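You operate a simulated robot arm through the tools that you are given. There is no shell and no other tool. Be economical: measure what you need, move in short steps, check, and stop when the job is done.

You run a simulated two-armed robot. Do the job below in one go: nothing can be reset, and whatever is moved stays where it is left.

## Task
On the top of the tea table, fold the beige cloth in half, so that it is half as long.

It is judged by the outcome, as a careful person would: the job done as asked, and still so three seconds after it is handed in. It fails if anything else is knocked over, pushed out of place, dropped, spilled or broken. Flat cloth is picked up by pressing the open fingertips on it (5 to 10 N) and closing them slowly along it; thin cloth reads only 2 to 8 mm in the jaws.

## Robot
Two 7-joint arms with two-finger parallel grippers on one trunk, on a base that drives. Base frame: it is fixed to the floor where the robot stands at the start and does not move with it; the origin is under the middle of the robot, x ahead of it, y to its left, z up. Readings come in cm, degrees, newtons and seconds.
The left shoulder is at the start at [7, 13.4, 105.1], the right one opposite. Places, roughly: top of the tea table [110, -20, 80]. Payload 1.57 kg a hand.
Tool frame (each hand has its own): the origin (TCP) lies between the finger pads and is the grasp point; the fingertips stand 3 cm ahead of it; z points along the fingers, y is the line along which they close. Largest opening 8 cm; finger width 1.7, thickness 1.2; the body of the gripper, 4 by 8.2 cm, starts 8 cm behind the TCP.
Orientation is that of the tool frame in the base frame, as a unit quaternion [w, x, y, z]. With the fingers straight down and closing along the base's y, the tool's x points along the base's -x, its y along +y and its z along -z.

## Interface
- The arms move only by the tool servo_tool. It takes "left_deltas", "right_deltas" or both (then of equal length, played together; a hand with none holds still); each is one flat list of numbers, 7 for each row, row after row: the turn, a rotation vector about the tool's x, y, z in units of 120 degrees (1.0 is 120 degrees), then the shift along the tool's x, y, z in units of 300 mm (1.0 is 300 mm), then the gripper command, from -1 (fully open) to 1 (shut), values between in proportion. In form: [rx, ry, rz, tx, ty, tz, jaw, rx, ry, rz, tx, ty, tz, jaw, ...]. A call has 1 to 8 rows; each row is the pose to reach, as a shift and turn from the pose commanded when the call began, along the tool's axes at that moment. A call with a number of a shift or a turn outside -1 to 1 is refused whole. Each row takes 0.2 s and may step no farther than 5 cm and 8.6 degrees from the row before; otherwise, or with a gripper value out of range, the whole call is refused. Where a pose cannot be reached the arm comes as near as it can. A force on the tool above 40 N (or 10 N above the force at the start of the call, whichever is more), or a blocked arm, ends the call early, and 0.2 s more pass. Each finger travels about 15.3 cm/s and halts on what it meets, pressing with about 34 N; the grip force reading is that of the motor and also rises with nothing between the fingers. The clock runs only during rows and for 0.2 s after the last one: add rows that repeat a pose to give the fingers time. The reply holds the time, the measured pose of the TCP, the force on the tool along the base axes, the opening and the grip force, in the units named above and with some noise.
- Cameras (640 x 400 px; columns grow to the right, rows downward): "scene" is now at [12.51, -1.62, 125.81]; the picture's right is [-0.18, -0.98, 0.00], its down [-0.75, 0.14, -0.65] and it looks along [0.64, -0.12, -0.76] (base axes); focal length 286 px, centre (320, 200). "left" rides on the left gripper at [7.2, 0.7, -12.2] in its tool frame; the picture's right is [-0.09, 1.00, 0.00], its down [-0.84, -0.08, -0.54] and it looks along [-0.54, -0.05, 0.84] (tool axes); focal length 238 px, centre (320, 200). "right" rides on the right gripper at [7.2, -0.7, -12.2] in its tool frame; the picture's right is [0.09, 1.00, 0.00], its down [-0.84, 0.08, -0.54] and it looks along [-0.54, 0.05, 0.84] (tool axes); focal length 238 px, centre (320, 200). There is no depth. A picture from a camera that has moved, and an enlarged one, comes with that camera's place and axes in the base frame and with its lens.
- snapshot(camera): a new picture of that camera. The clock stands still meanwhile.
- lift_body(by): slides the trunk up (or, below 0, down) by that many cm; the arms and the scene camera ride with it, the base frame stays. It gives what a move gives, with no picture.
- steer(legs): drives the robot by 1 to 6 legs, each [ahead, left, turn to the left] in cm, cm and degrees, along the robot's own axes; the way and the turn of a leg run together, so that a leg with both is an arc; at most 150 cm and 180 degrees a leg. The arms and the cameras ride along, it lands a little off, and it stops where it bumps. It gives what a move gives.
- head_to(pan, tilt): turns the head with the scene camera to pan (to the left, within 86 degrees either way) and tilt (down, from -29 to 69), counted from straight ahead of the robot. It gives what a move gives.
- zoom(camera, box): a new picture of the part [left, top, right, bottom] of that camera's present view, enlarged. The clock stands still meanwhile.
- close_job(): hands the job in; it is judged then, once.

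Work in short steps. Places have to be worked out from the pictures, the camera data and where the tool is seen: move nearer, look again, correct. Check each grasp and each placing, and mend what went wrong. You have 120 turns and 100 pictures in all, those below and enlarged ones among them. Open the grippers and draw the arms clear of the work before you hand the job in, unless the task says otherwise; then end with one line.

The tools are called after "Request:" by a JSON object that holds its "method" and its "body". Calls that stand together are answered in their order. servo_tool: Moves the arms, as the interface text tells. Its arguments: {"type":"object","properties":{"left_deltas":{"type":"array"},"right_deltas":{"type":"array"}},"required":[]} The other tools are called the same way: lift_body (by) slides the trunk up or down; steer (legs) drives the base; head_to (pan, tilt) turns the head that bears the scene camera; snapshot (camera) takes a picture; zoom (camera, box) takes an enlarged picture of a part of a camera's view; close_job () hands the job in.

At the start:

```text
clock: 0.0
left_tcp_pos: [47.49, 23.31, 95.64]
left_orientation: [-0.001, -0.001, 1.0, 0.0]
left_contact_force: [0.3, 0.0, 0.6]
left_finger_gap: 8.01
left_gripper_force: 0.1
right_tcp_pos: [41.98, -16.21, 94.83]
right_orientation: [-0.001, 0.0, 1.0, 0.0]
right_contact_force: [-0.2, 0.2, -1.3]
right_finger_gap: 8.0
right_gripper_force: 0.1
trunk travel left (down, up): [-62.5, 31.5]
robot x, y, heading: [0.09, 0.06, 0.0]
head pan, tilt: [-10.7, 49.5]
```

scene: 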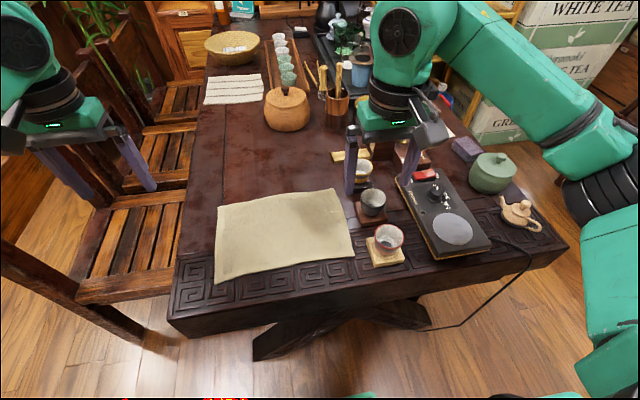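
right: 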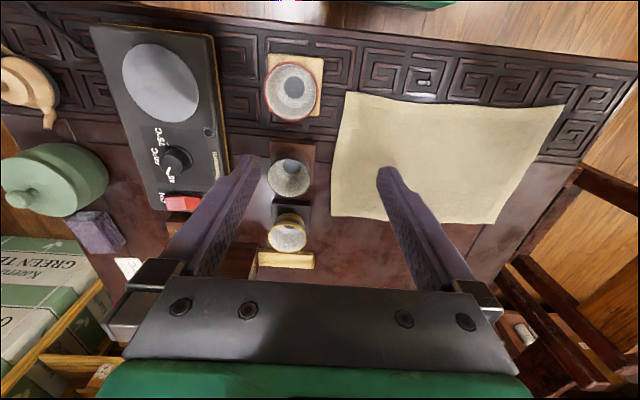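
left: 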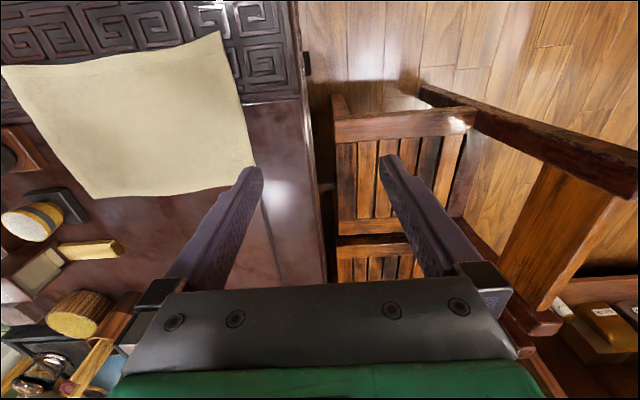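

The cloth appears to span x 41–62 and y -15 to 15, with its long side along y and cups just right of it. I'll fold the left edge over to the right with both hands. To keep the arms from crossing, I first drive to about (10, 25) and turn right by 30°.

Request:
{"method": "steer", "body": {"legs": [[0, 25, 0], [9, 0, 0], [0, 0, -30]]}}

Request:
{"method": "head_to", "body": {"pan": 6, "tilt": 50}}

Request:
{"method": "snapshot", "body": {"camera": "scene"}}

Request:
{"method": "snapshot", "body": {"camera": "left"}}

Request:
{"method": "snapshot", "body": {"camera": "right"}}

```text
clock: 4.0
left_tcp_pos: [61.65, 21.25, 95.57]
left_orientation: [0.0, 0.259, 0.966, 0.0]
left_contact_force: [-0.4, -0.1, 0.5]
left_finger_gap: 7.98
left_gripper_force: 0.0
right_tcp_pos: [37.08, -10.11, 94.72]
right_orientation: [-0.001, 0.258, 0.966, 0.001]
right_contact_force: [-1.2, 0.2, -0.9]
right_finger_gap: 8.02
right_gripper_force: 0.1
trunk travel left (down, up): [-62.5, 31.5]
robot x, y, heading: [8.81, 24.72, -29.8]
head pan, tilt: [-10.7, 49.5]
```

```text
clock: 4.8
left_tcp_pos: [61.59, 21.12, 95.63]
left_orientation: [0.0, 0.259, 0.966, 0.001]
left_contact_force: [0.3, 0.8, 1.0]
left_finger_gap: 7.97
left_gripper_force: 0.0
right_tcp_pos: [37.14, -10.17, 94.88]
right_orientation: [0.0, 0.259, 0.966, 0.0]
right_contact_force: [-0.4, -0.2, -0.3]
right_finger_gap: 7.98
right_gripper_force: 0.0
trunk travel left (down, up): [-62.5, 31.5]
robot x, y, heading: [8.39, 25.31, -29.9]
head pan, tilt: [6.0, 50.0]
```

```text
96 pictures are left
camera scene: at [20.07, 18.93, 125.73], right [-0.41, -0.91, 0.0], down [-0.7, 0.31, -0.64], along [0.59, -0.26, -0.77], focal length 286 px, centre (320, 200)
```

scene: 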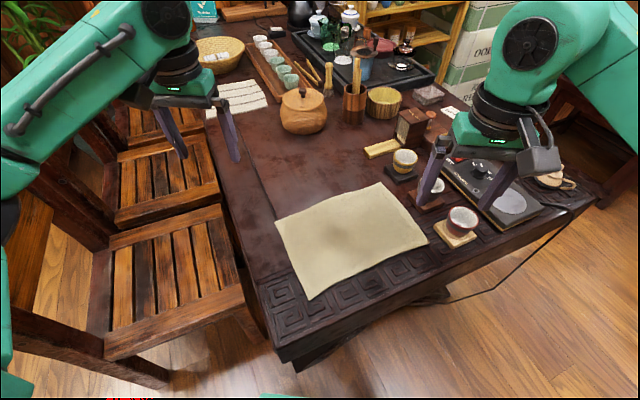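

```text
95 pictures are left
camera left: at [55.82, 25.27, 107.92], right [0.58, 0.82, 0.0], down [0.69, -0.49, 0.54], along [0.44, -0.31, -0.84], focal length 238 px, centre (320, 200)
```

left: 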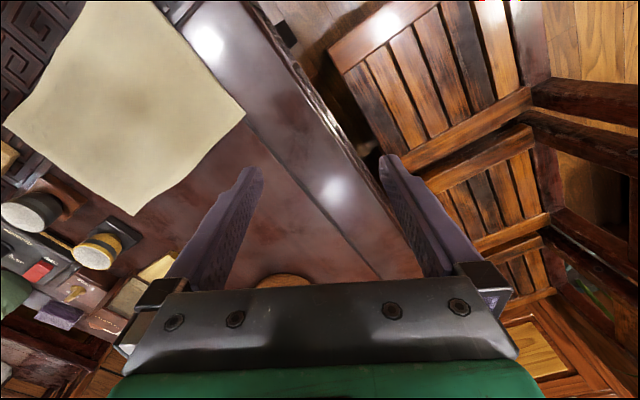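

```text
94 pictures are left
camera right: at [30.53, -7.05, 107.04], right [0.42, 0.91, 0.0], down [0.76, -0.35, 0.54], along [0.49, -0.23, -0.84], focal length 238 px, centre (320, 200)
```

right: 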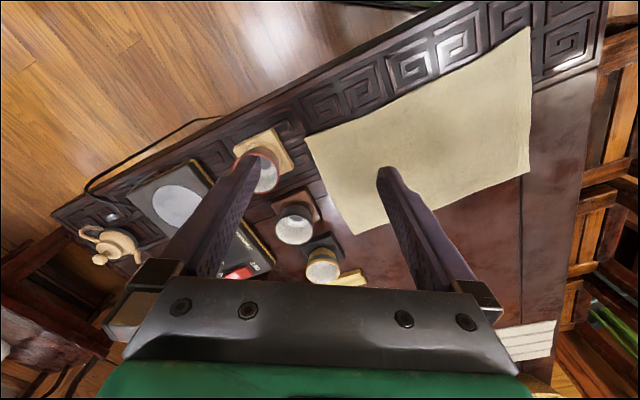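

Triangulating the corners from both robot positions puts the surface at z≈76 and the cloth at x 38.5–57.3, y -13.5–13.3. I'll move both hands to hover over the left corners, yawed a further 30°, with the left hand going first.

Request:
{"method": "servo_tool", "body": {"left_deltas": [0, 0, 0.0625, 0.011, -0.099, 0.08, -0.5, 0, 0, 0.125, 0.023, -0.198, 0.16, 0, 0, 0, 0.1875, 0.034, -0.297, 0.24, 0.25, 0, 0, 0.25, 0.045, -0.395, 0.32, 0.25]}}

Request:
{"method": "servo_tool", "body": {"right_deltas": [0, 0, 0.05, 0.03, 0.1, 0.0, -0.5, 0, 0, 0.1, 0.06, 0.2, 0.02, 0, 0, 0, 0.15, 0.1, 0.3, 0.08, 0.25, 0, 0, 0.2, 0.14, 0.4, 0.12, 0.25, 0, 0, 0.25, 0.17, 0.5, 0.16, 0.25]}}

Request:
{"method": "snapshot", "body": {"camera": "scene"}}

Request:
{"method": "snapshot", "body": {"camera": "left"}}

```text
clock: 5.8
left_tcp_pos: [54.31, 11.43, 86.1]
left_orientation: [0.0, 0.501, 0.865, 0.0]
left_contact_force: [0.1, -0.7, 0.1]
left_finger_gap: 2.99
left_gripper_force: 0.1
right_tcp_pos: [37.1, -10.16, 94.76]
right_orientation: [0.0, 0.258, 0.966, 0.0]
right_contact_force: [0.1, -0.2, 0.4]
right_finger_gap: 7.97
right_gripper_force: 0.1
trunk travel left (down, up): [-62.5, 31.5]
robot x, y, heading: [9.07, 24.71, -30.4]
head pan, tilt: [6.0, 50.0]
```

```text
clock: 7.0
left_tcp_pos: [54.45, 11.69, 86.05]
left_orientation: [-0.001, 0.5, 0.866, -0.001]
left_contact_force: [0.4, -0.5, 0.7]
left_finger_gap: 3.0
left_gripper_force: 0.0
right_tcp_pos: [40.14, 5.45, 89.88]
right_orientation: [0.0, 0.501, 0.865, -0.001]
right_contact_force: [-0.3, 1.0, -0.6]
right_finger_gap: 3.01
right_gripper_force: 0.1
trunk travel left (down, up): [-62.5, 31.5]
robot x, y, heading: [8.88, 24.44, -30.0]
head pan, tilt: [6.0, 50.0]
```

```text
93 pictures are left
camera scene: at [20.15, 19.04, 125.73], right [-0.41, -0.91, 0.0], down [-0.7, 0.31, -0.64], along [0.59, -0.26, -0.77], focal length 286 px, centre (320, 200)
```

scene: 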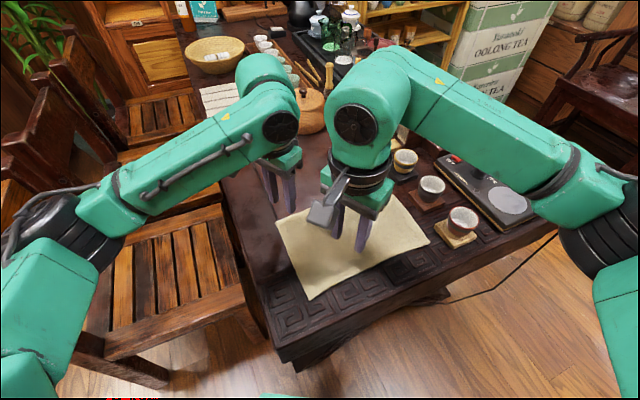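

```text
92 pictures are left
camera left: at [51.5, 18.15, 98.27], right [0.91, 0.42, 0.0], down [0.35, -0.76, 0.54], along [0.23, -0.49, -0.84], focal length 238 px, centre (320, 200)
```

left: 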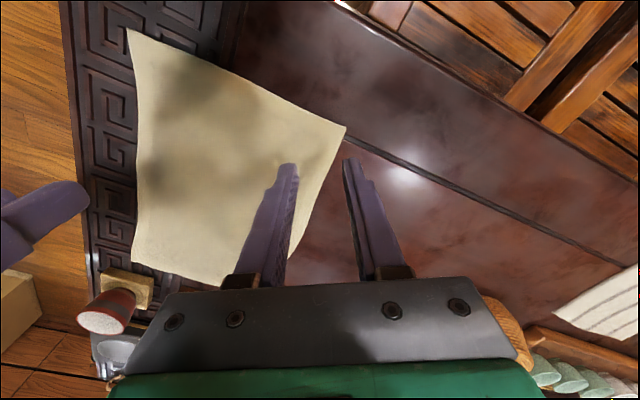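

Both hands hover correctly, and the left edge of the cloth measures y≈13.3, x 37.7–56.3. To give the wrists more room I'll yaw both hands another 30°, so they close along x, and look again.

Request:
{"method": "servo_tool", "body": {"left_deltas": [0, 0, 0.0625, 0, 0, 0, 0.25, 0, 0, 0.125, 0, 0, 0, 0.25, 0, 0, 0.1875, 0, 0, 0, 0.25, 0, 0, 0.25, 0, 0, 0, 0.25], "right_deltas": [0, 0, 0.0625, 0, 0, 0, 0.25, 0, 0, 0.125, 0, 0, 0, 0.25, 0, 0, 0.1875, 0, 0, 0, 0.25, 0, 0, 0.25, 0, 0, 0, 0.25]}}

Request:
{"method": "snapshot", "body": {"camera": "scene"}}

Request:
{"method": "snapshot", "body": {"camera": "left"}}

Request:
{"method": "snapshot", "body": {"camera": "right"}}

```text
clock: 8.0
left_tcp_pos: [54.52, 11.64, 86.06]
left_orientation: [0.0, 0.708, 0.707, 0.0]
left_contact_force: [-0.6, -0.2, 0.5]
left_finger_gap: 3.01
left_gripper_force: 0.2
right_tcp_pos: [40.15, 5.45, 90.06]
right_orientation: [-0.001, 0.708, 0.706, 0.0]
right_contact_force: [0.3, -0.5, -0.1]
right_finger_gap: 3.0
right_gripper_force: 0.0
trunk travel left (down, up): [-62.5, 31.5]
robot x, y, heading: [8.68, 24.57, -29.7]
head pan, tilt: [6.0, 50.0]
```

```text
91 pictures are left
camera scene: at [20.08, 18.95, 125.73], right [-0.41, -0.91, 0.0], down [-0.7, 0.31, -0.64], along [0.59, -0.26, -0.77], focal length 286 px, centre (320, 200)
```

scene: 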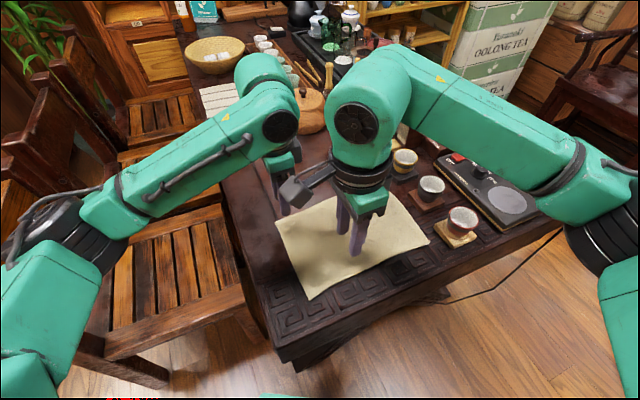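

```text
90 pictures are left
camera left: at [55.25, 18.78, 98.31], right [1.0, -0.09, 0.0], down [-0.08, -0.84, 0.54], along [-0.05, -0.54, -0.84], focal length 238 px, centre (320, 200)
```

left: 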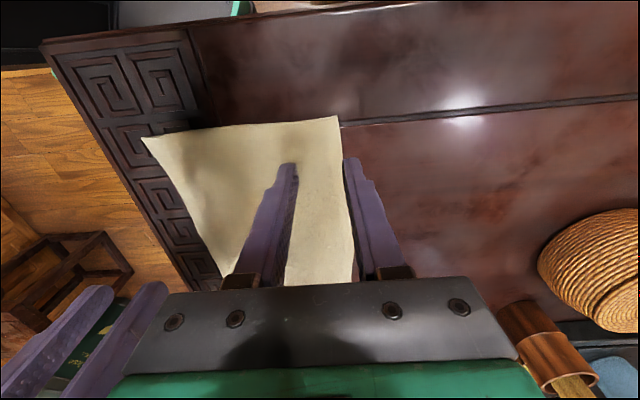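

```text
89 pictures are left
camera right: at [39.52, 12.74, 102.26], right [1.0, 0.09, 0.0], down [0.08, -0.84, 0.54], along [0.05, -0.54, -0.84], focal length 238 px, centre (320, 200)
```

right: 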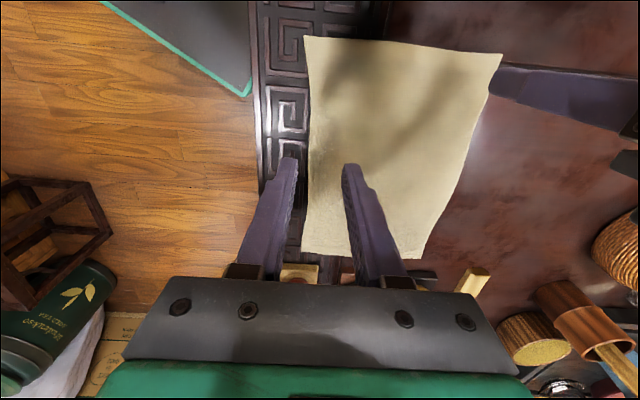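

The wrist housings would nearly touch at the same y, so I'll lean the left hand 15° outward and the right hand 15° inward. Their tips go over y≈11.5, at x≈53.3 and 40.9.

Request:
{"method": "servo_tool", "body": {"left_deltas": [0, -0.0625, 0, 0.011, -0.02, 0, 0.25, 0, -0.125, 0, 0.022, -0.04, 0, 0.25, 0, -0.125, 0, 0.022, -0.04, 0, 0.25, 0, -0.125, 0, 0.022, -0.04, 0, 0.25], "right_deltas": [0, 0.0625, 0, 0, 0, 0, 0.25, 0, 0.125, 0, 0.03, 0, 0.03, 0.25, 0, 0.125, 0, 0.1, 0.012, 0.08, 0.25, 0, 0.125, 0, 0.175, 0.025, 0.135, 0.25]}}

Request:
{"method": "snapshot", "body": {"camera": "scene"}}

Request:
{"method": "snapshot", "body": {"camera": "left"}}

Request:
{"method": "snapshot", "body": {"camera": "right"}}

```text
clock: 9.0
left_tcp_pos: [53.33, 12.36, 86.11]
left_orientation: [0.092, 0.701, 0.701, -0.094]
left_contact_force: [0.6, 0.0, -0.1]
left_finger_gap: 3.0
left_gripper_force: 0.0
right_tcp_pos: [40.88, 10.86, 85.98]
right_orientation: [-0.093, 0.702, 0.7, 0.093]
right_contact_force: [0.0, 0.4, -0.4]
right_finger_gap: 2.96
right_gripper_force: 0.1
trunk travel left (down, up): [-62.5, 31.5]
robot x, y, heading: [8.75, 24.31, -29.9]
head pan, tilt: [6.0, 50.0]
```

```text
88 pictures are left
camera scene: at [20.11, 19.01, 125.74], right [-0.41, -0.91, 0.0], down [-0.7, 0.31, -0.64], along [0.59, -0.26, -0.77], focal length 286 px, centre (320, 200)
```

scene: 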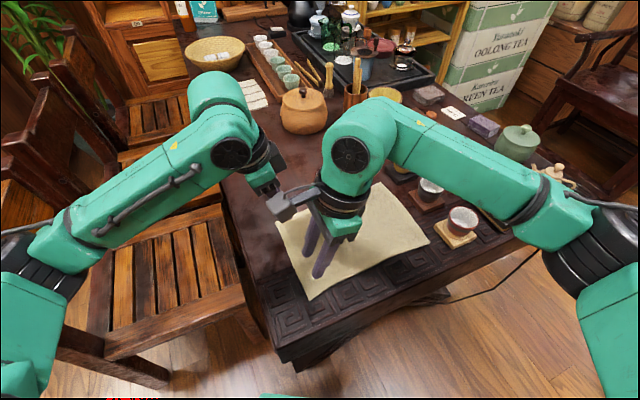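

```text
87 pictures are left
camera left: at [54.03, 22.35, 96.08], right [1.0, -0.09, 0.02], down [-0.08, -0.67, 0.74], along [-0.05, -0.74, -0.67], focal length 238 px, centre (320, 200)
```

left: 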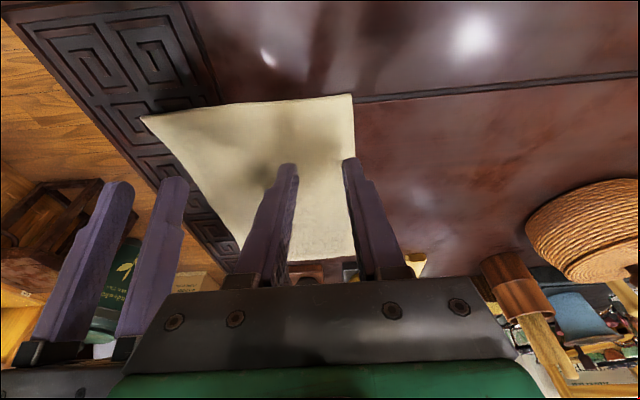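

```text
86 pictures are left
camera right: at [40.23, 14.69, 99.62], right [1.0, 0.09, 0.02], down [0.08, -0.95, 0.31], along [0.05, -0.3, -0.95], focal length 238 px, centre (320, 200)
```

right: 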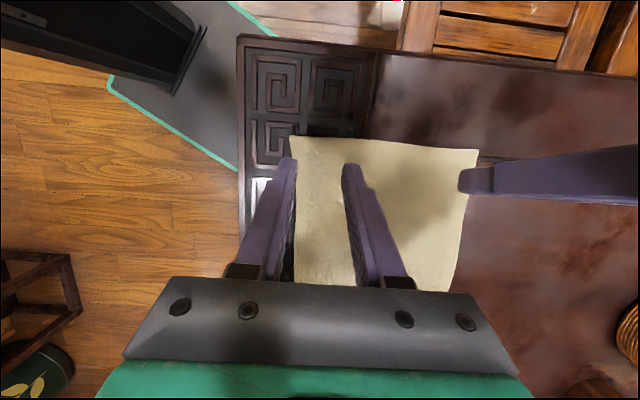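

There's good clearance now. I'll lower both hands 5.5 cm straight down towards the cloth.

Request:
{"method": "servo_tool", "body": {"left_deltas": [0, 0, 0, 0.016, 0, 0.06, 0.25, 0, 0, 0, 0.032, 0, 0.12, 0.25, 0, 0, 0, 0.048, 0, 0.177, 0.25], "right_deltas": [0, 0, 0, -0.016, 0, 0.06, 0.25, 0, 0, 0, -0.032, 0, 0.12, 0.25, 0, 0, 0, -0.048, 0, 0.177, 0.25]}}

Request:
{"method": "snapshot", "body": {"camera": "right"}}

Request:
{"method": "snapshot", "body": {"camera": "left"}}

```text
clock: 9.8
left_tcp_pos: [53.31, 12.27, 80.7]
left_orientation: [0.093, 0.702, 0.701, -0.092]
left_contact_force: [0.6, -0.3, 0.2]
left_finger_gap: 2.99
left_gripper_force: 0.1
right_tcp_pos: [40.77, 10.61, 80.38]
right_orientation: [-0.092, 0.701, 0.701, 0.092]
right_contact_force: [-0.5, -0.3, -0.5]
right_finger_gap: 3.0
right_gripper_force: 0.1
trunk travel left (down, up): [-62.5, 31.5]
robot x, y, heading: [8.63, 24.9, -29.8]
head pan, tilt: [6.0, 50.0]
```

```text
85 pictures are left
camera right: at [40.15, 14.45, 94.06], right [1.0, 0.09, 0.02], down [0.08, -0.95, 0.31], along [0.05, -0.3, -0.95], focal length 238 px, centre (320, 200)
```

right: 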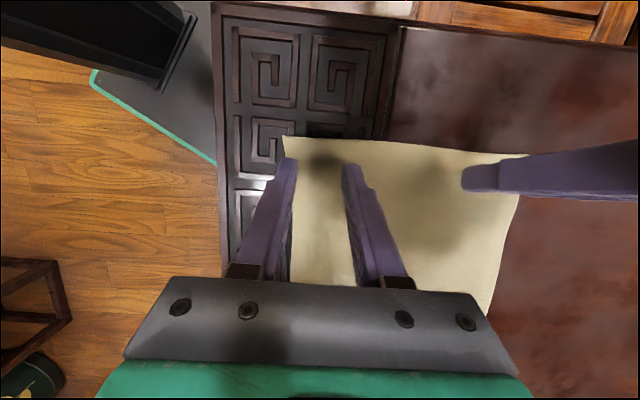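

```text
84 pictures are left
camera left: at [54.06, 22.32, 90.66], right [1.0, -0.09, 0.02], down [-0.08, -0.67, 0.74], along [-0.05, -0.74, -0.67], focal length 238 px, centre (320, 200)
```

left: 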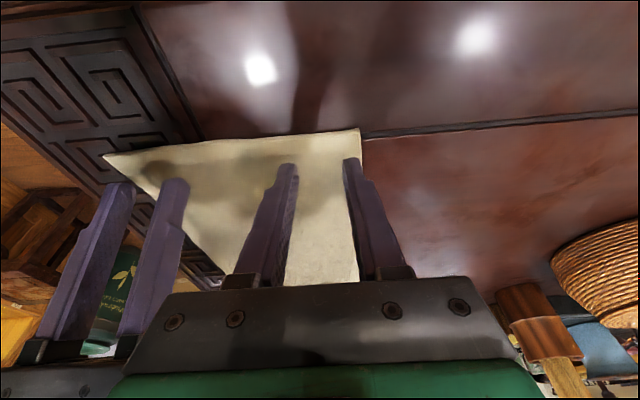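

Not touching yet. I'll shift both hands slightly inward and lower 1 cm more.

Request:
{"method": "servo_tool", "body": {"left_deltas": [0, 0, 0, 0, -0.013, 0, 0.25, 0, 0, 0, 0.009, -0.013, 0.032, 0.25], "right_deltas": [0, 0, 0, 0, 0.02, 0, 0.25, 0, 0, 0, -0.009, 0.02, 0.032, 0.25]}}

```text
clock: 10.4
left_tcp_pos: [52.75, 12.26, 79.59]
left_orientation: [0.093, 0.701, 0.701, -0.093]
left_contact_force: [0.2, 0.2, 0.8]
left_finger_gap: 3.0
left_gripper_force: 0.1
right_tcp_pos: [41.38, 10.7, 79.52]
right_orientation: [-0.091, 0.702, 0.701, 0.093]
right_contact_force: [-0.5, -0.6, 2.3]
right_finger_gap: 2.98
right_gripper_force: 0.0
trunk travel left (down, up): [-62.5, 31.5]
robot x, y, heading: [9.16, 24.8, -30.0]
head pan, tilt: [6.0, 50.0]
```

The right hand may just be touching. I'll lower both by 0.3 cm.

Request:
{"method": "servo_tool", "body": {"left_deltas": [0, 0, 0, 0.0025, 0, 0.0097, 0.25, 0, 0, 0, 0.0025, 0, 0.0097, 0.25], "right_deltas": [0, 0, 0, -0.0025, 0, 0.0097, 0.25, 0, 0, 0, -0.0025, 0, 0.0097, 0.25]}}

```text
clock: 11.0
left_tcp_pos: [52.82, 12.27, 79.37]
left_orientation: [0.094, 0.701, 0.701, -0.093]
left_contact_force: [1.1, 0.0, 5.7]
left_finger_gap: 2.97
left_gripper_force: 0.1
right_tcp_pos: [41.41, 10.58, 79.33]
right_orientation: [-0.09, 0.702, 0.7, 0.094]
right_contact_force: [4.3, -2.3, 17.9]
right_finger_gap: 2.99
right_gripper_force: 0.1
trunk travel left (down, up): [-62.5, 31.5]
robot x, y, heading: [8.95, 24.85, -30.0]
head pan, tilt: [6.0, 50.0]
```

Both hands are in contact, the left at 5.7 N and the right at 17.9 N. I'll ease the right up, press the left slightly, then close slowly.

Request:
{"method": "servo_tool", "body": {"left_deltas": [0, 0, 0, 0, 0, 0.0015, 0.25, 0, 0, 0, 0, 0, 0.0015, 0.35, 0, 0, 0, 0, 0, 0.0015, 0.45, 0, 0, 0, 0, 0, 0.0015, 0.55, 0, 0, 0, 0, 0, 0.0015, 0.65, 0, 0, 0, 0, 0, 0.0015, 0.75, 0, 0, 0, 0, 0, 0.0015, 0.85, 0, 0, 0, 0, 0, 0.0015, 1], "right_deltas": [0, 0, 0, 0.001, 0, -0.0045, 0.25, 0, 0, 0, 0.001, 0, -0.0045, 0.35, 0, 0, 0, 0.001, 0, -0.0045, 0.45, 0, 0, 0, 0.001, 0, -0.0045, 0.55, 0, 0, 0, 0.001, 0, -0.0045, 0.65, 0, 0, 0, 0.001, 0, -0.0045, 0.75, 0, 0, 0, 0.001, 0, -0.0045, 0.85, 0, 0, 0, 0.001, 0, -0.0045, 1]}}

Request:
{"method": "snapshot", "body": {"camera": "right"}}

Request:
{"method": "snapshot", "body": {"camera": "left"}}

```text
clock: 12.8
left_tcp_pos: [52.7, 12.19, 79.33]
left_orientation: [0.094, 0.701, 0.701, -0.093]
left_contact_force: [-9.5, -1.8, 18.1]
left_finger_gap: 0.39
left_gripper_force: 24.5
right_tcp_pos: [41.24, 10.57, 79.45]
right_orientation: [-0.09, 0.701, 0.701, 0.094]
right_contact_force: [10.3, 1.7, 5.0]
right_finger_gap: 0.33
right_gripper_force: 23.6
trunk travel left (down, up): [-62.5, 31.5]
robot x, y, heading: [8.76, 24.77, -30.2]
head pan, tilt: [6.0, 50.0]
```

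```text
83 pictures are left
camera right: at [40.59, 14.51, 93.06], right [1.0, 0.09, 0.03], down [0.08, -0.95, 0.31], along [0.05, -0.3, -0.95], focal length 238 px, centre (320, 200)
```

right: 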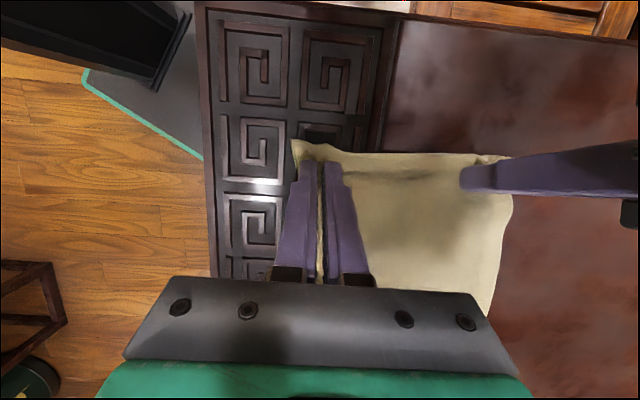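

```text
82 pictures are left
camera left: at [53.38, 22.29, 89.31], right [1.0, -0.09, 0.03], down [-0.08, -0.67, 0.74], along [-0.05, -0.74, -0.67], focal length 238 px, centre (320, 200)
```

left: 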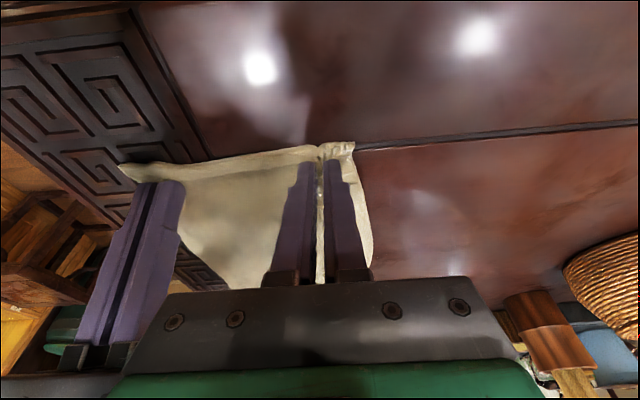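

Both hands hold the cloth, with gaps of 0.39 and 0.33 cm. I'll lift along the first part of the fold arc, up to about y 0 and 9 cm high, with both hands together.

Request:
{"method": "servo_tool", "body": {"left_deltas": [0, 0, 0, -0.027, 0, -0.048, 1, 0, 0, 0, -0.057, 0, -0.095, 1, 0, 0, 0, -0.107, 0, -0.14, 1, 0, 0, 0, -0.165, 0, -0.177, 1, 0, 0, 0, -0.226, 0, -0.198, 1, 0, 0, 0, -0.297, 0, -0.207, 1, 0, 0, 0, -0.366, 0, -0.205, 1, 0, 0, 0, -0.432, 0, -0.194, 1], "right_deltas": [0, 0, 0, 0.001, 0, -0.055, 1, 0, 0, 0, -0.001, 0, -0.111, 1, 0, 0, 0, -0.022, 0, -0.175, 1, 0, 0, 0, -0.054, 0, -0.235, 1, 0, 0, 0, -0.096, 0, -0.285, 1, 0, 0, 0, -0.153, 0, -0.328, 1, 0, 0, 0, -0.213, 0, -0.361, 1, 0, 0, 0, -0.276, 0, -0.385, 1]}}

Request:
{"method": "snapshot", "body": {"camera": "scene"}}

Request:
{"method": "snapshot", "body": {"camera": "left"}}

```text
clock: 14.6
left_tcp_pos: [52.93, 1.03, 88.2]
left_orientation: [0.092, 0.701, 0.701, -0.091]
left_contact_force: [-10.2, -1.0, -0.5]
left_finger_gap: 0.38
left_gripper_force: 24.4
right_tcp_pos: [41.5, -0.73, 88.29]
right_orientation: [-0.094, 0.701, 0.701, 0.093]
right_contact_force: [11.7, 1.6, -0.2]
right_finger_gap: 0.3
right_gripper_force: 24.4
trunk travel left (down, up): [-62.5, 31.5]
robot x, y, heading: [8.72, 25.17, -30.0]
head pan, tilt: [6.0, 50.0]
```

```text
81 pictures are left
camera scene: at [20.04, 18.79, 125.73], right [-0.41, -0.91, 0.0], down [-0.7, 0.31, -0.64], along [0.59, -0.26, -0.77], focal length 286 px, centre (320, 200)
```

scene: 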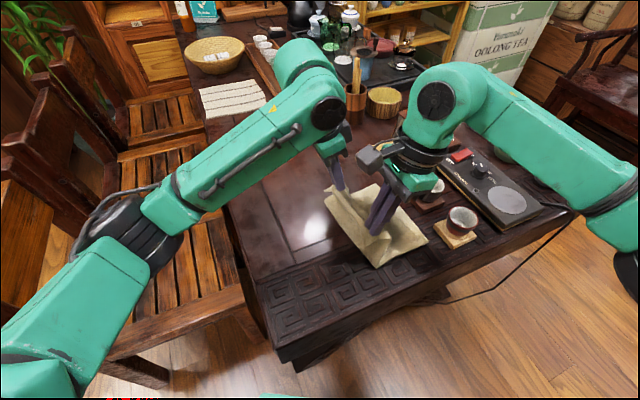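

```text
80 pictures are left
camera left: at [53.64, 11.13, 98.13], right [1.0, -0.09, 0.02], down [-0.08, -0.67, 0.74], along [-0.05, -0.74, -0.67], focal length 238 px, centre (320, 200)
```

left: 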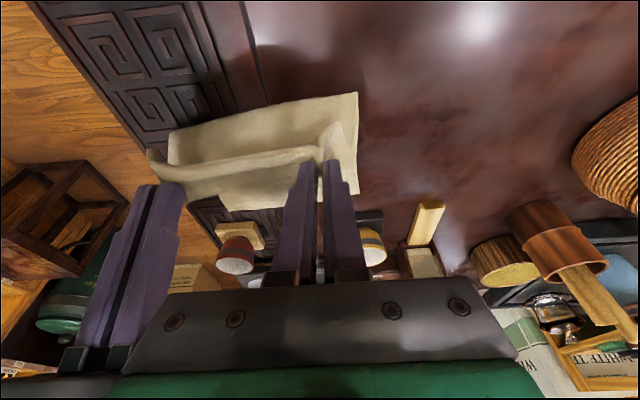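

The cloth is rising cleanly and the edge is taut, with about 10 N pulling the hands together. I'll continue over and down towards y≈-11.5, bringing the hands 0.3 cm closer each.

Request:
{"method": "servo_tool", "body": {"left_deltas": [0, 0, 0, -0.064, -0.005, 0.017, 1, 0, 0, 0, -0.124, -0.01, 0.051, 1, 0, 0, 0, -0.182, -0.01, 0.094, 1, 0, 0, 0, -0.23, -0.01, 0.145, 1, 0, 0, 0, -0.273, -0.01, 0.205, 1, 0, 0, 0, -0.302, -0.01, 0.264, 1, 0, 0, 0, -0.318, -0.01, 0.32, 1], "right_deltas": [0, 0, 0, -0.064, 0.005, -0.017, 1, 0, 0, 0, -0.133, 0.01, -0.019, 1, 0, 0, 0, -0.204, 0.01, -0.01, 1, 0, 0, 0, -0.272, 0.01, 0.01, 1, 0, 0, 0, -0.339, 0.01, 0.04, 1, 0, 0, 0, -0.394, 0.01, 0.077, 1, 0, 0, 0, -0.436, 0.01, 0.118, 1]}}

Request:
{"method": "snapshot", "body": {"camera": "scene"}}

Request:
{"method": "snapshot", "body": {"camera": "left"}}

Request:
{"method": "snapshot", "body": {"camera": "right"}}

```text
clock: 16.2
left_tcp_pos: [52.77, -10.62, 81.33]
left_orientation: [0.093, 0.701, 0.701, -0.092]
left_contact_force: [-2.9, -0.9, 0.1]
left_finger_gap: 0.36
left_gripper_force: 24.6
right_tcp_pos: [41.8, -12.23, 81.62]
right_orientation: [-0.092, 0.701, 0.701, 0.092]
right_contact_force: [4.0, 0.3, -0.5]
right_finger_gap: 0.29
right_gripper_force: 23.6
trunk travel left (down, up): [-62.5, 31.5]
robot x, y, heading: [8.44, 24.6, -30.0]
head pan, tilt: [6.0, 50.0]
```

```text
79 pictures are left
camera scene: at [20.07, 18.85, 125.73], right [-0.41, -0.91, 0.0], down [-0.7, 0.31, -0.64], along [0.59, -0.26, -0.77], focal length 286 px, centre (320, 200)
```

scene: 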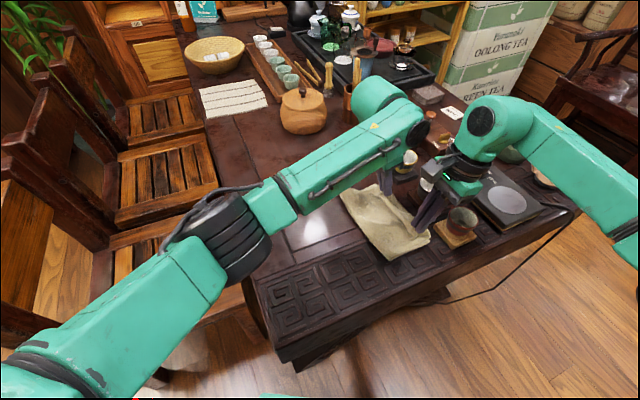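

```text
78 pictures are left
camera left: at [53.4, -0.54, 91.27], right [1.0, -0.09, 0.02], down [-0.08, -0.67, 0.74], along [-0.05, -0.74, -0.67], focal length 238 px, centre (320, 200)
```

left: 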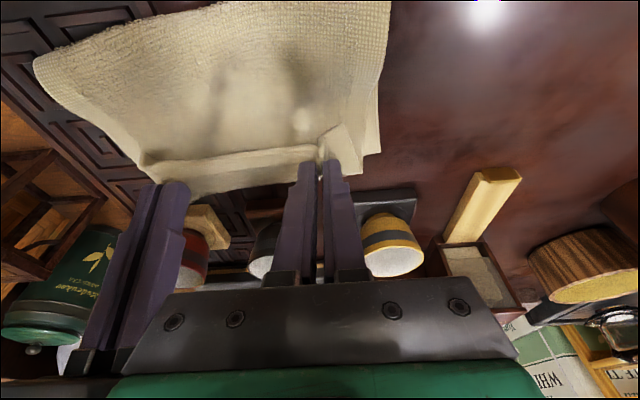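

```text
77 pictures are left
camera right: at [41.12, -8.32, 95.23], right [1.0, 0.09, 0.02], down [0.08, -0.95, 0.31], along [0.05, -0.3, -0.95], focal length 238 px, centre (320, 200)
```

right: 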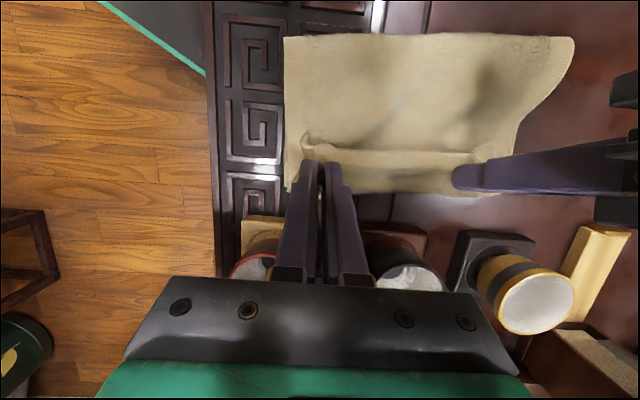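

The fold lines up: the tips are at y≈-11.4, mirroring the grip points. The edge flap beyond the grip is turned back, so I'll lower 1.2 cm, open the fingers and see whether it relaxes.

Request:
{"method": "servo_tool", "body": {"left_deltas": [0, 0, 0, 0, 0, 0.02, 1, 0, 0, 0, 0.001, 0, 0.041, 1, 0, 0, 0, 0.001, 0, 0.041, 0.6, 0, 0, 0, 0.001, 0, 0.041, 0.3, 0, 0, 0, 0.001, 0, 0.041, 0.3], "right_deltas": [0, 0, 0, -0.01, 0, 0.018, 1, 0, 0, 0, -0.02, 0, 0.036, 1, 0, 0, 0, -0.02, 0, 0.036, 0.6, 0, 0, 0, -0.02, 0, 0.036, 0.3, 0, 0, 0, -0.02, 0, 0.036, 0.3]}}

Request:
{"method": "snapshot", "body": {"camera": "left"}}

Request:
{"method": "snapshot", "body": {"camera": "right"}}

```text
clock: 17.4
left_tcp_pos: [52.65, -10.72, 80.18]
left_orientation: [0.092, 0.701, 0.701, -0.092]
left_contact_force: [0.5, -0.4, 2.2]
left_finger_gap: 2.7
left_gripper_force: 0.0
right_tcp_pos: [41.74, -12.34, 80.43]
right_orientation: [-0.092, 0.701, 0.701, 0.092]
right_contact_force: [-0.7, -0.1, 1.3]
right_finger_gap: 2.76
right_gripper_force: 0.1
trunk travel left (down, up): [-62.5, 31.5]
robot x, y, heading: [8.57, 24.84, -29.9]
head pan, tilt: [6.0, 50.0]
```

```text
76 pictures are left
camera left: at [53.35, -0.68, 90.15], right [1.0, -0.09, 0.02], down [-0.08, -0.67, 0.74], along [-0.05, -0.74, -0.67], focal length 238 px, centre (320, 200)
```

left: 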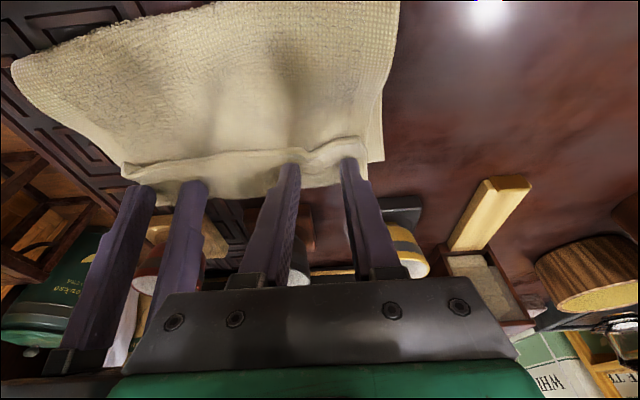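

```text
75 pictures are left
camera right: at [41.14, -8.51, 94.05], right [1.0, 0.09, 0.02], down [0.08, -0.95, 0.31], along [0.05, -0.3, -0.95], focal length 238 px, centre (320, 200)
```

right: 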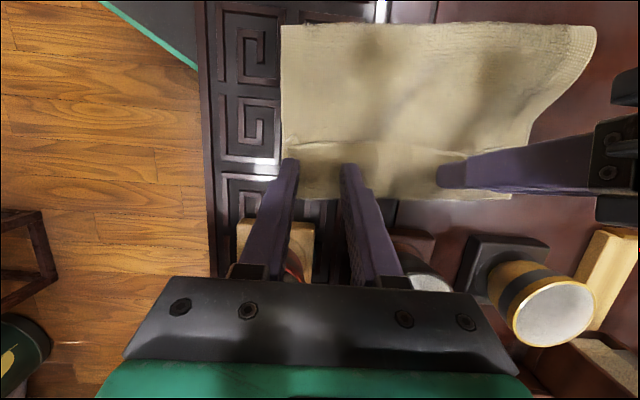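

Released, though the edge flap still looks turned back. I'll raise both hands 6 cm and inspect.

Request:
{"method": "servo_tool", "body": {"left_deltas": [0, 0, 0, -0.017, 0, -0.064, 0.3, 0, 0, 0, -0.034, 0, -0.128, 0.3, 0, 0, 0, -0.052, 0, -0.193, 0.3], "right_deltas": [0, 0, 0, 0.017, 0, -0.064, 0.3, 0, 0, 0, 0.034, 0, -0.128, 0.3, 0, 0, 0, 0.052, 0, -0.193, 0.3]}}

Request:
{"method": "snapshot", "body": {"camera": "left"}}

Request:
{"method": "snapshot", "body": {"camera": "right"}}

Request:
{"method": "zoom", "body": {"camera": "scene", "box": [300, 140, 500, 290]}}

```text
clock: 18.2
left_tcp_pos: [52.68, -10.83, 86.16]
left_orientation: [0.092, 0.701, 0.701, -0.093]
left_contact_force: [0.2, -0.4, 0.0]
left_finger_gap: 2.79
left_gripper_force: 0.0
right_tcp_pos: [41.91, -12.36, 86.39]
right_orientation: [-0.092, 0.701, 0.701, 0.092]
right_contact_force: [0.2, 0.7, -0.1]
right_finger_gap: 2.8
right_gripper_force: 0.0
trunk travel left (down, up): [-62.5, 31.5]
robot x, y, heading: [8.7, 24.69, -30.0]
head pan, tilt: [6.0, 50.0]
```

```text
74 pictures are left
camera left: at [53.39, -0.86, 96.22], right [1.0, -0.09, 0.02], down [-0.08, -0.67, 0.74], along [-0.05, -0.74, -0.67], focal length 238 px, centre (320, 200)
```

left: 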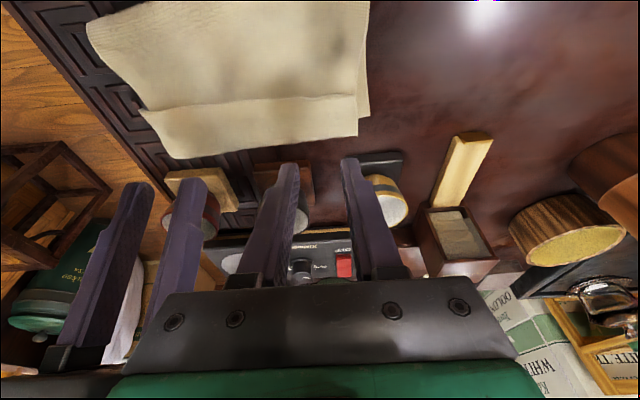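

```text
73 pictures are left
camera right: at [41.2, -8.47, 100.03], right [1.0, 0.09, 0.02], down [0.08, -0.95, 0.31], along [0.05, -0.3, -0.95], focal length 238 px, centre (320, 200)
```

right: 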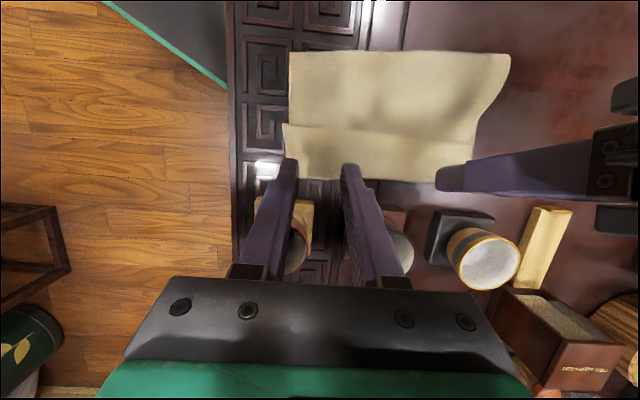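

```text
2.67 times, centred on (400, 215) of scene
camera zoom: at [20.03, 18.95, 125.73], right [-0.41, -0.91, 0.0], down [-0.7, 0.31, -0.64], along [0.59, -0.26, -0.77], focal length 764 px, centre (107, 160)
```

zoom: 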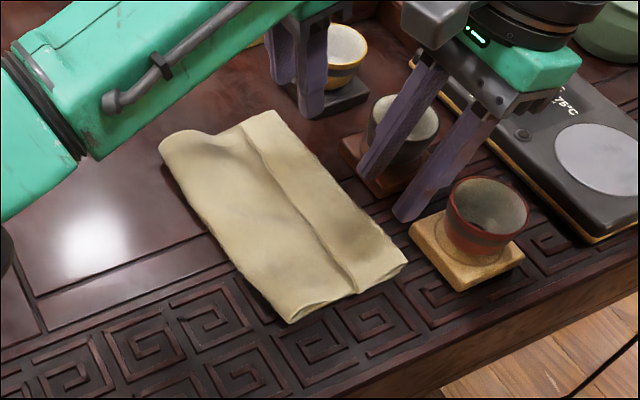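

I need to tell whether the strip by the edge is the lower layer or a turned-back flap, so I'll zoom in.

Request:
{"method": "zoom", "body": {"camera": "left", "box": [70, 0, 390, 200]}}

Request:
{"method": "zoom", "body": {"camera": "right", "box": [260, 30, 540, 205]}}

```text
2.00 times, centred on (230, 100) of left
camera zoom: at [53.39, -0.86, 96.22], right [1.0, -0.09, 0.02], down [-0.08, -0.67, 0.74], along [-0.05, -0.74, -0.67], focal length 477 px, centre (500, 400)
```

zoom: 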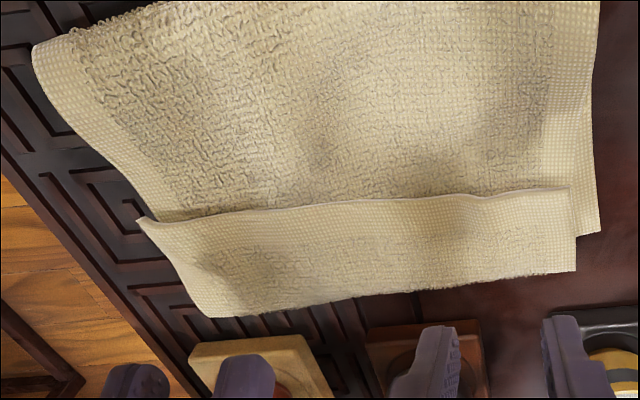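

```text
2.29 times, centred on (400, 118) of right
camera zoom: at [41.2, -8.47, 100.03], right [1.0, 0.09, 0.02], down [0.08, -0.95, 0.31], along [0.05, -0.3, -0.95], focal length 545 px, centre (137, 389)
```

zoom: 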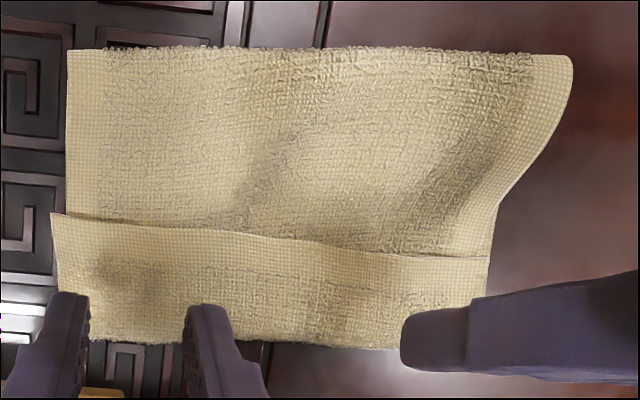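

The cloth's own edge flap, about 4 cm wide, is turned back, with its crease at y≈-13.5 and its edge at y≈-9.2. The fold line is at about -1.9. I'll re-grip the flap right at its edge, lift, pull the fold back to y≈0 and lay it from a better angle. First I rotate both hands 15° toward -y and hover.

Request:
{"method": "servo_tool", "body": {"left_deltas": [0, 0.0625, 0, 0.01, 0.009, 0, 0.375, 0, 0.125, 0, 0.02, 0.017, 0, 0.375, 0, 0.125, 0, 0.035, 0.017, 0.05, 0.375, 0, 0.125, 0, 0.05, 0.017, 0.107, 0.375], "right_deltas": [0, 0.0625, 0, 0.01, -0.012, 0, 0.375, 0, 0.125, 0, 0.02, -0.023, 0, 0.375, 0, 0.125, 0, 0.008, -0.023, 0.05, 0.375, 0, 0.125, 0, -0.005, -0.023, 0.103, 0.375]}}

Request:
{"method": "snapshot", "body": {"camera": "left"}}

Request:
{"method": "snapshot", "body": {"camera": "right"}}

Request:
{"method": "snapshot", "body": {"camera": "scene"}}

```text
clock: 19.2
left_tcp_pos: [50.84, -8.69, 85.48]
left_orientation: [-0.001, 0.712, 0.703, -0.004]
left_contact_force: [-0.5, 0.9, 0.4]
left_finger_gap: 2.52
left_gripper_force: 0.1
left hand out of reach, approached as far as the arm can: row 2, 3, 4
right_tcp_pos: [41.21, -11.62, 83.56]
right_orientation: [-0.183, 0.683, 0.683, 0.184]
right_contact_force: [-0.5, -0.7, 0.6]
right_finger_gap: 2.49
right_gripper_force: 0.1
trunk travel left (down, up): [-62.5, 31.5]
robot x, y, heading: [8.59, 24.94, -29.9]
head pan, tilt: [6.0, 50.0]
```

```text
69 pictures are left
camera left: at [51.83, -1.55, 97.59], right [0.99, -0.11, -0.01], down [-0.08, -0.83, 0.55], along [-0.06, -0.54, -0.84], focal length 238 px, centre (320, 200)
```

left: 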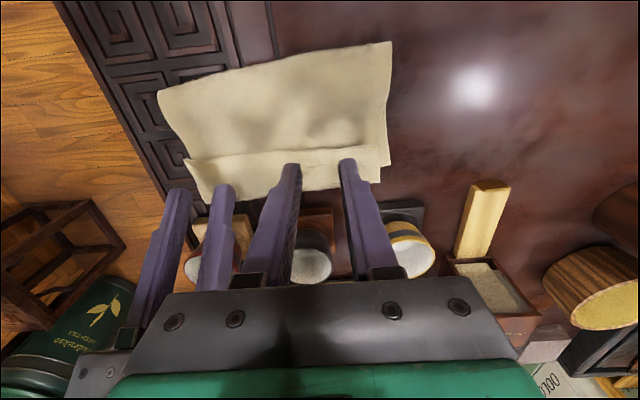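

```text
68 pictures are left
camera right: at [40.61, -11.46, 97.62], right [1.0, 0.08, 0.05], down [0.08, -1.0, 0.05], along [0.05, -0.05, -1.0], focal length 238 px, centre (320, 200)
```

right: 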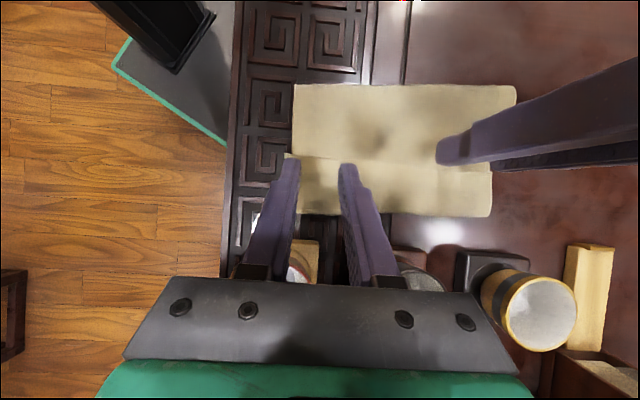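

```text
67 pictures are left
camera scene: at [20.12, 18.98, 125.74], right [-0.41, -0.91, 0.0], down [-0.7, 0.31, -0.64], along [0.59, -0.26, -0.77], focal length 286 px, centre (320, 200)
```

scene: 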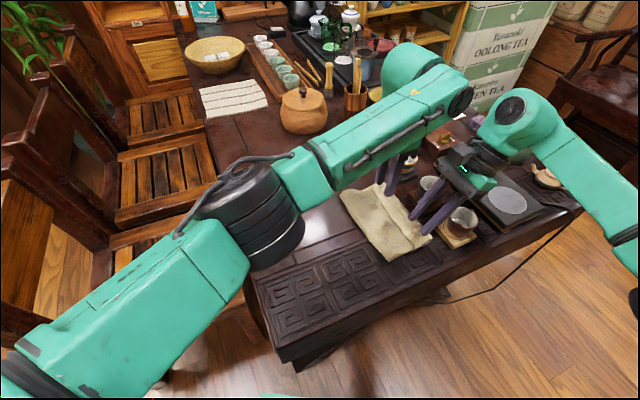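

The left arm runs out of reach at this tilt. I'll raise both hands 10 cm and 6 cm back to +y, then drive the robot 6 cm toward -y, parallel to the table edge.

Request:
{"method": "servo_tool", "body": {"left_deltas": [0, 0, 0, 0.0, 0, -0.1, 0.375, 0, 0, 0, 0.06, 0, -0.2, 0.375, 0, 0, 0, 0.13, 0, -0.3, 0.375, 0, 0, 0, 0.2, 0, -0.333, 0.375], "right_deltas": [0, 0, 0, 0.05, 0, -0.087, 0.375, 0, 0, 0, 0.15, 0, -0.15, 0.375, 0, 0, 0, 0.25, 0, -0.18, 0.375, 0, 0, 0, 0.34, 0, -0.189, 0.375]}}

Request:
{"method": "steer", "body": {"legs": [[3, -5.2, 0]]}}

Request:
{"method": "snapshot", "body": {"camera": "scene"}}

Request:
{"method": "snapshot", "body": {"camera": "left"}}

```text
clock: 20.2
left_tcp_pos: [50.77, -2.6, 95.49]
left_orientation: [0.0, 0.707, 0.707, -0.001]
left_contact_force: [-0.1, -0.1, -0.7]
left_finger_gap: 2.51
left_gripper_force: 0.0
right_tcp_pos: [41.11, -5.55, 93.56]
right_orientation: [-0.182, 0.683, 0.684, 0.182]
right_contact_force: [0.3, 0.3, 0.7]
right_finger_gap: 2.52
right_gripper_force: 0.0
trunk travel left (down, up): [-62.5, 31.5]
robot x, y, heading: [8.79, 24.98, -30.1]
head pan, tilt: [6.0, 50.0]
```

```text
clock: 21.1
left_tcp_pos: [50.76, -8.42, 95.44]
left_orientation: [0.001, 0.707, 0.707, 0.0]
left_contact_force: [-0.3, -0.4, 0.4]
left_finger_gap: 2.5
left_gripper_force: 0.1
right_tcp_pos: [41.11, -11.51, 93.48]
right_orientation: [-0.182, 0.683, 0.683, 0.184]
right_contact_force: [0.5, 0.4, 0.3]
right_finger_gap: 2.51
right_gripper_force: 0.0
trunk travel left (down, up): [-62.5, 31.5]
robot x, y, heading: [8.84, 19.28, -30.0]
head pan, tilt: [6.0, 50.0]
```

```text
66 pictures are left
camera scene: at [20.05, 13.12, 125.74], right [-0.41, -0.91, 0.0], down [-0.7, 0.31, -0.64], along [0.59, -0.26, -0.77], focal length 286 px, centre (320, 200)
```

scene: 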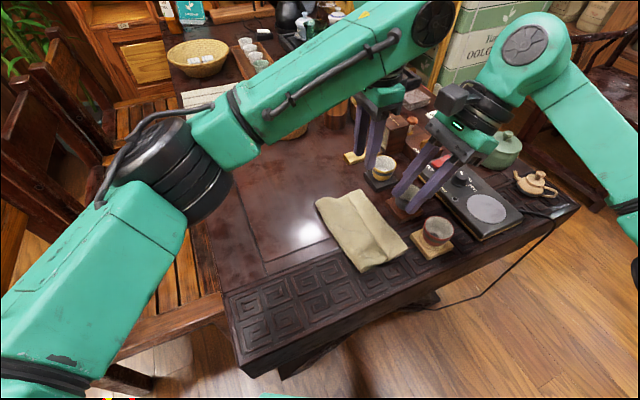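

```text
65 pictures are left
camera left: at [51.44, -1.41, 107.69], right [1.0, -0.09, 0.0], down [-0.08, -0.84, 0.54], along [-0.05, -0.54, -0.84], focal length 238 px, centre (320, 200)
```

left: 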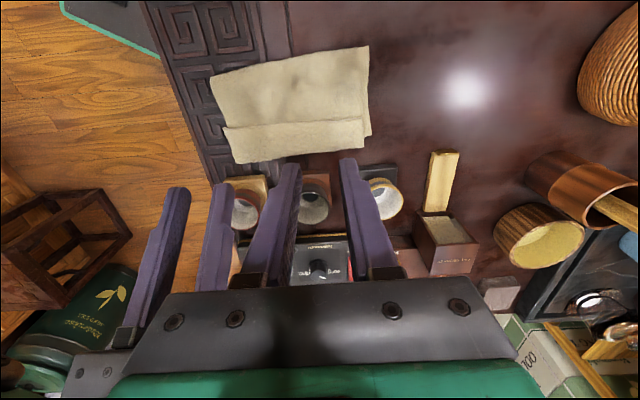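

From the new position the flap edge is at y≈-9.0, x 38.5–56.4. I'll lower both hands to a low hover with the tips at y≈-10.

Request:
{"method": "servo_tool", "body": {"left_deltas": [0, 0, 0, -0.013, 0.02, 0.112, 0.375, 0, 0, 0, -0.026, 0.04, 0.224, 0.375, 0, 0, 0, -0.04, 0.06, 0.336, 0.375, 0, 0, 0, -0.053, 0.075, 0.448, 0.375], "right_deltas": [0, 0, 0, -0.048, 0, 0.083, 0.375, 0, 0, 0, -0.096, 0, 0.166, 0.375, 0, 0, 0, -0.144, 0.01, 0.249, 0.375, 0, 0, 0, -0.192, 0.01, 0.332, 0.375]}}

Request:
{"method": "snapshot", "body": {"camera": "left"}}

Request:
{"method": "snapshot", "body": {"camera": "right"}}

```text
clock: 22.1
left_tcp_pos: [53.03, -10.25, 81.95]
left_orientation: [-0.001, 0.708, 0.707, 0.0]
left_contact_force: [0.6, 0.9, -0.2]
left_finger_gap: 2.49
left_gripper_force: 0.0
right_tcp_pos: [41.32, -11.5, 81.83]
right_orientation: [-0.183, 0.683, 0.683, 0.183]
right_contact_force: [-0.2, 0.4, 0.1]
right_finger_gap: 2.49
right_gripper_force: 0.1
trunk travel left (down, up): [-62.5, 31.5]
robot x, y, heading: [8.75, 18.57, -30.1]
head pan, tilt: [6.0, 50.0]
```

```text
64 pictures are left
camera left: at [53.84, -3.18, 94.24], right [1.0, -0.09, 0.0], down [-0.08, -0.84, 0.54], along [-0.05, -0.54, -0.84], focal length 238 px, centre (320, 200)
```

left: 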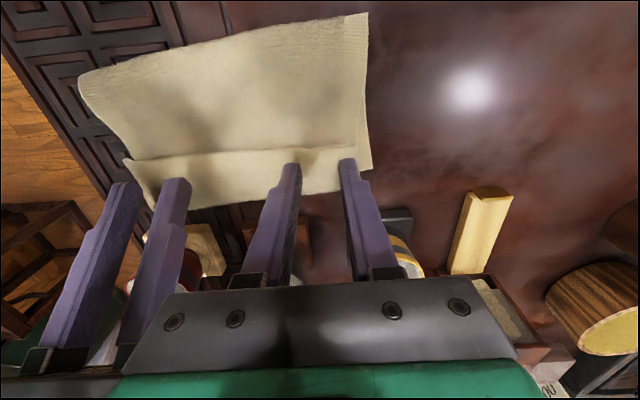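

```text
63 pictures are left
camera right: at [40.74, -11.38, 96.01], right [1.0, 0.08, 0.05], down [0.08, -1.0, 0.05], along [0.05, -0.05, -1.0], focal length 238 px, centre (320, 200)
```

right: 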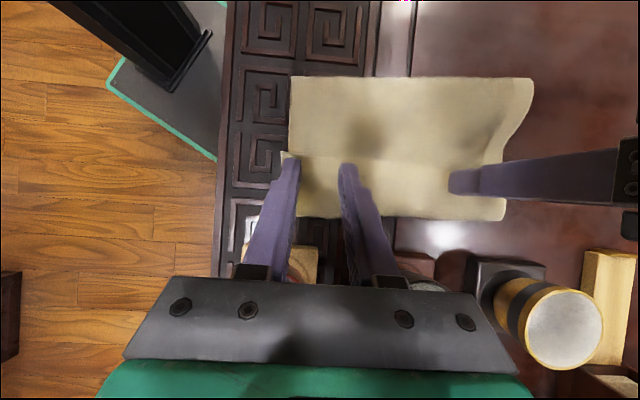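

Aligned. I'll shift the right hand 0.8 cm inward and lower both about 1.2 cm towards contact.

Request:
{"method": "servo_tool", "body": {"left_deltas": [0, 0, 0, 0, 0, 0.02, 0.375, 0, 0, 0, 0, 0, 0.04, 0.375], "right_deltas": [0, 0, 0, -0.01, 0.027, 0.017, 0.375, 0, 0, 0, -0.02, 0.027, 0.035, 0.375]}}

```text
clock: 22.7
left_tcp_pos: [53.03, -10.23, 80.86]
left_orientation: [0.0, 0.707, 0.707, 0.0]
left_contact_force: [0.2, -0.1, -0.7]
left_finger_gap: 2.53
left_gripper_force: 0.1
right_tcp_pos: [42.06, -11.62, 80.6]
right_orientation: [-0.183, 0.682, 0.684, 0.183]
right_contact_force: [0.2, -0.2, -0.2]
right_finger_gap: 2.53
right_gripper_force: 0.0
trunk travel left (down, up): [-62.5, 31.5]
robot x, y, heading: [8.83, 18.88, -30.1]
head pan, tilt: [6.0, 50.0]
```

No contact yet, so I'll go down 0.5 cm more with both.

Request:
{"method": "servo_tool", "body": {"left_deltas": [0, 0, 0, 0, 0, 0.009, 0.375, 0, 0, 0, 0, 0, 0.018, 0.375], "right_deltas": [0, 0, 0, -0.005, 0, 0.008, 0.375, 0, 0, 0, -0.009, 0, 0.015, 0.375]}}

```text
clock: 23.3
left_tcp_pos: [53.05, -10.33, 80.28]
left_orientation: [0.0, 0.707, 0.707, 0.0]
left_contact_force: [1.2, -0.5, 2.0]
left_finger_gap: 2.5
left_gripper_force: 0.2
right_tcp_pos: [42.21, -11.51, 80.16]
right_orientation: [-0.183, 0.683, 0.683, 0.183]
right_contact_force: [-0.9, -1.0, 0.7]
right_finger_gap: 2.48
right_gripper_force: 0.0
trunk travel left (down, up): [-62.5, 31.5]
robot x, y, heading: [8.7, 19.1, -29.7]
head pan, tilt: [6.0, 50.0]
```

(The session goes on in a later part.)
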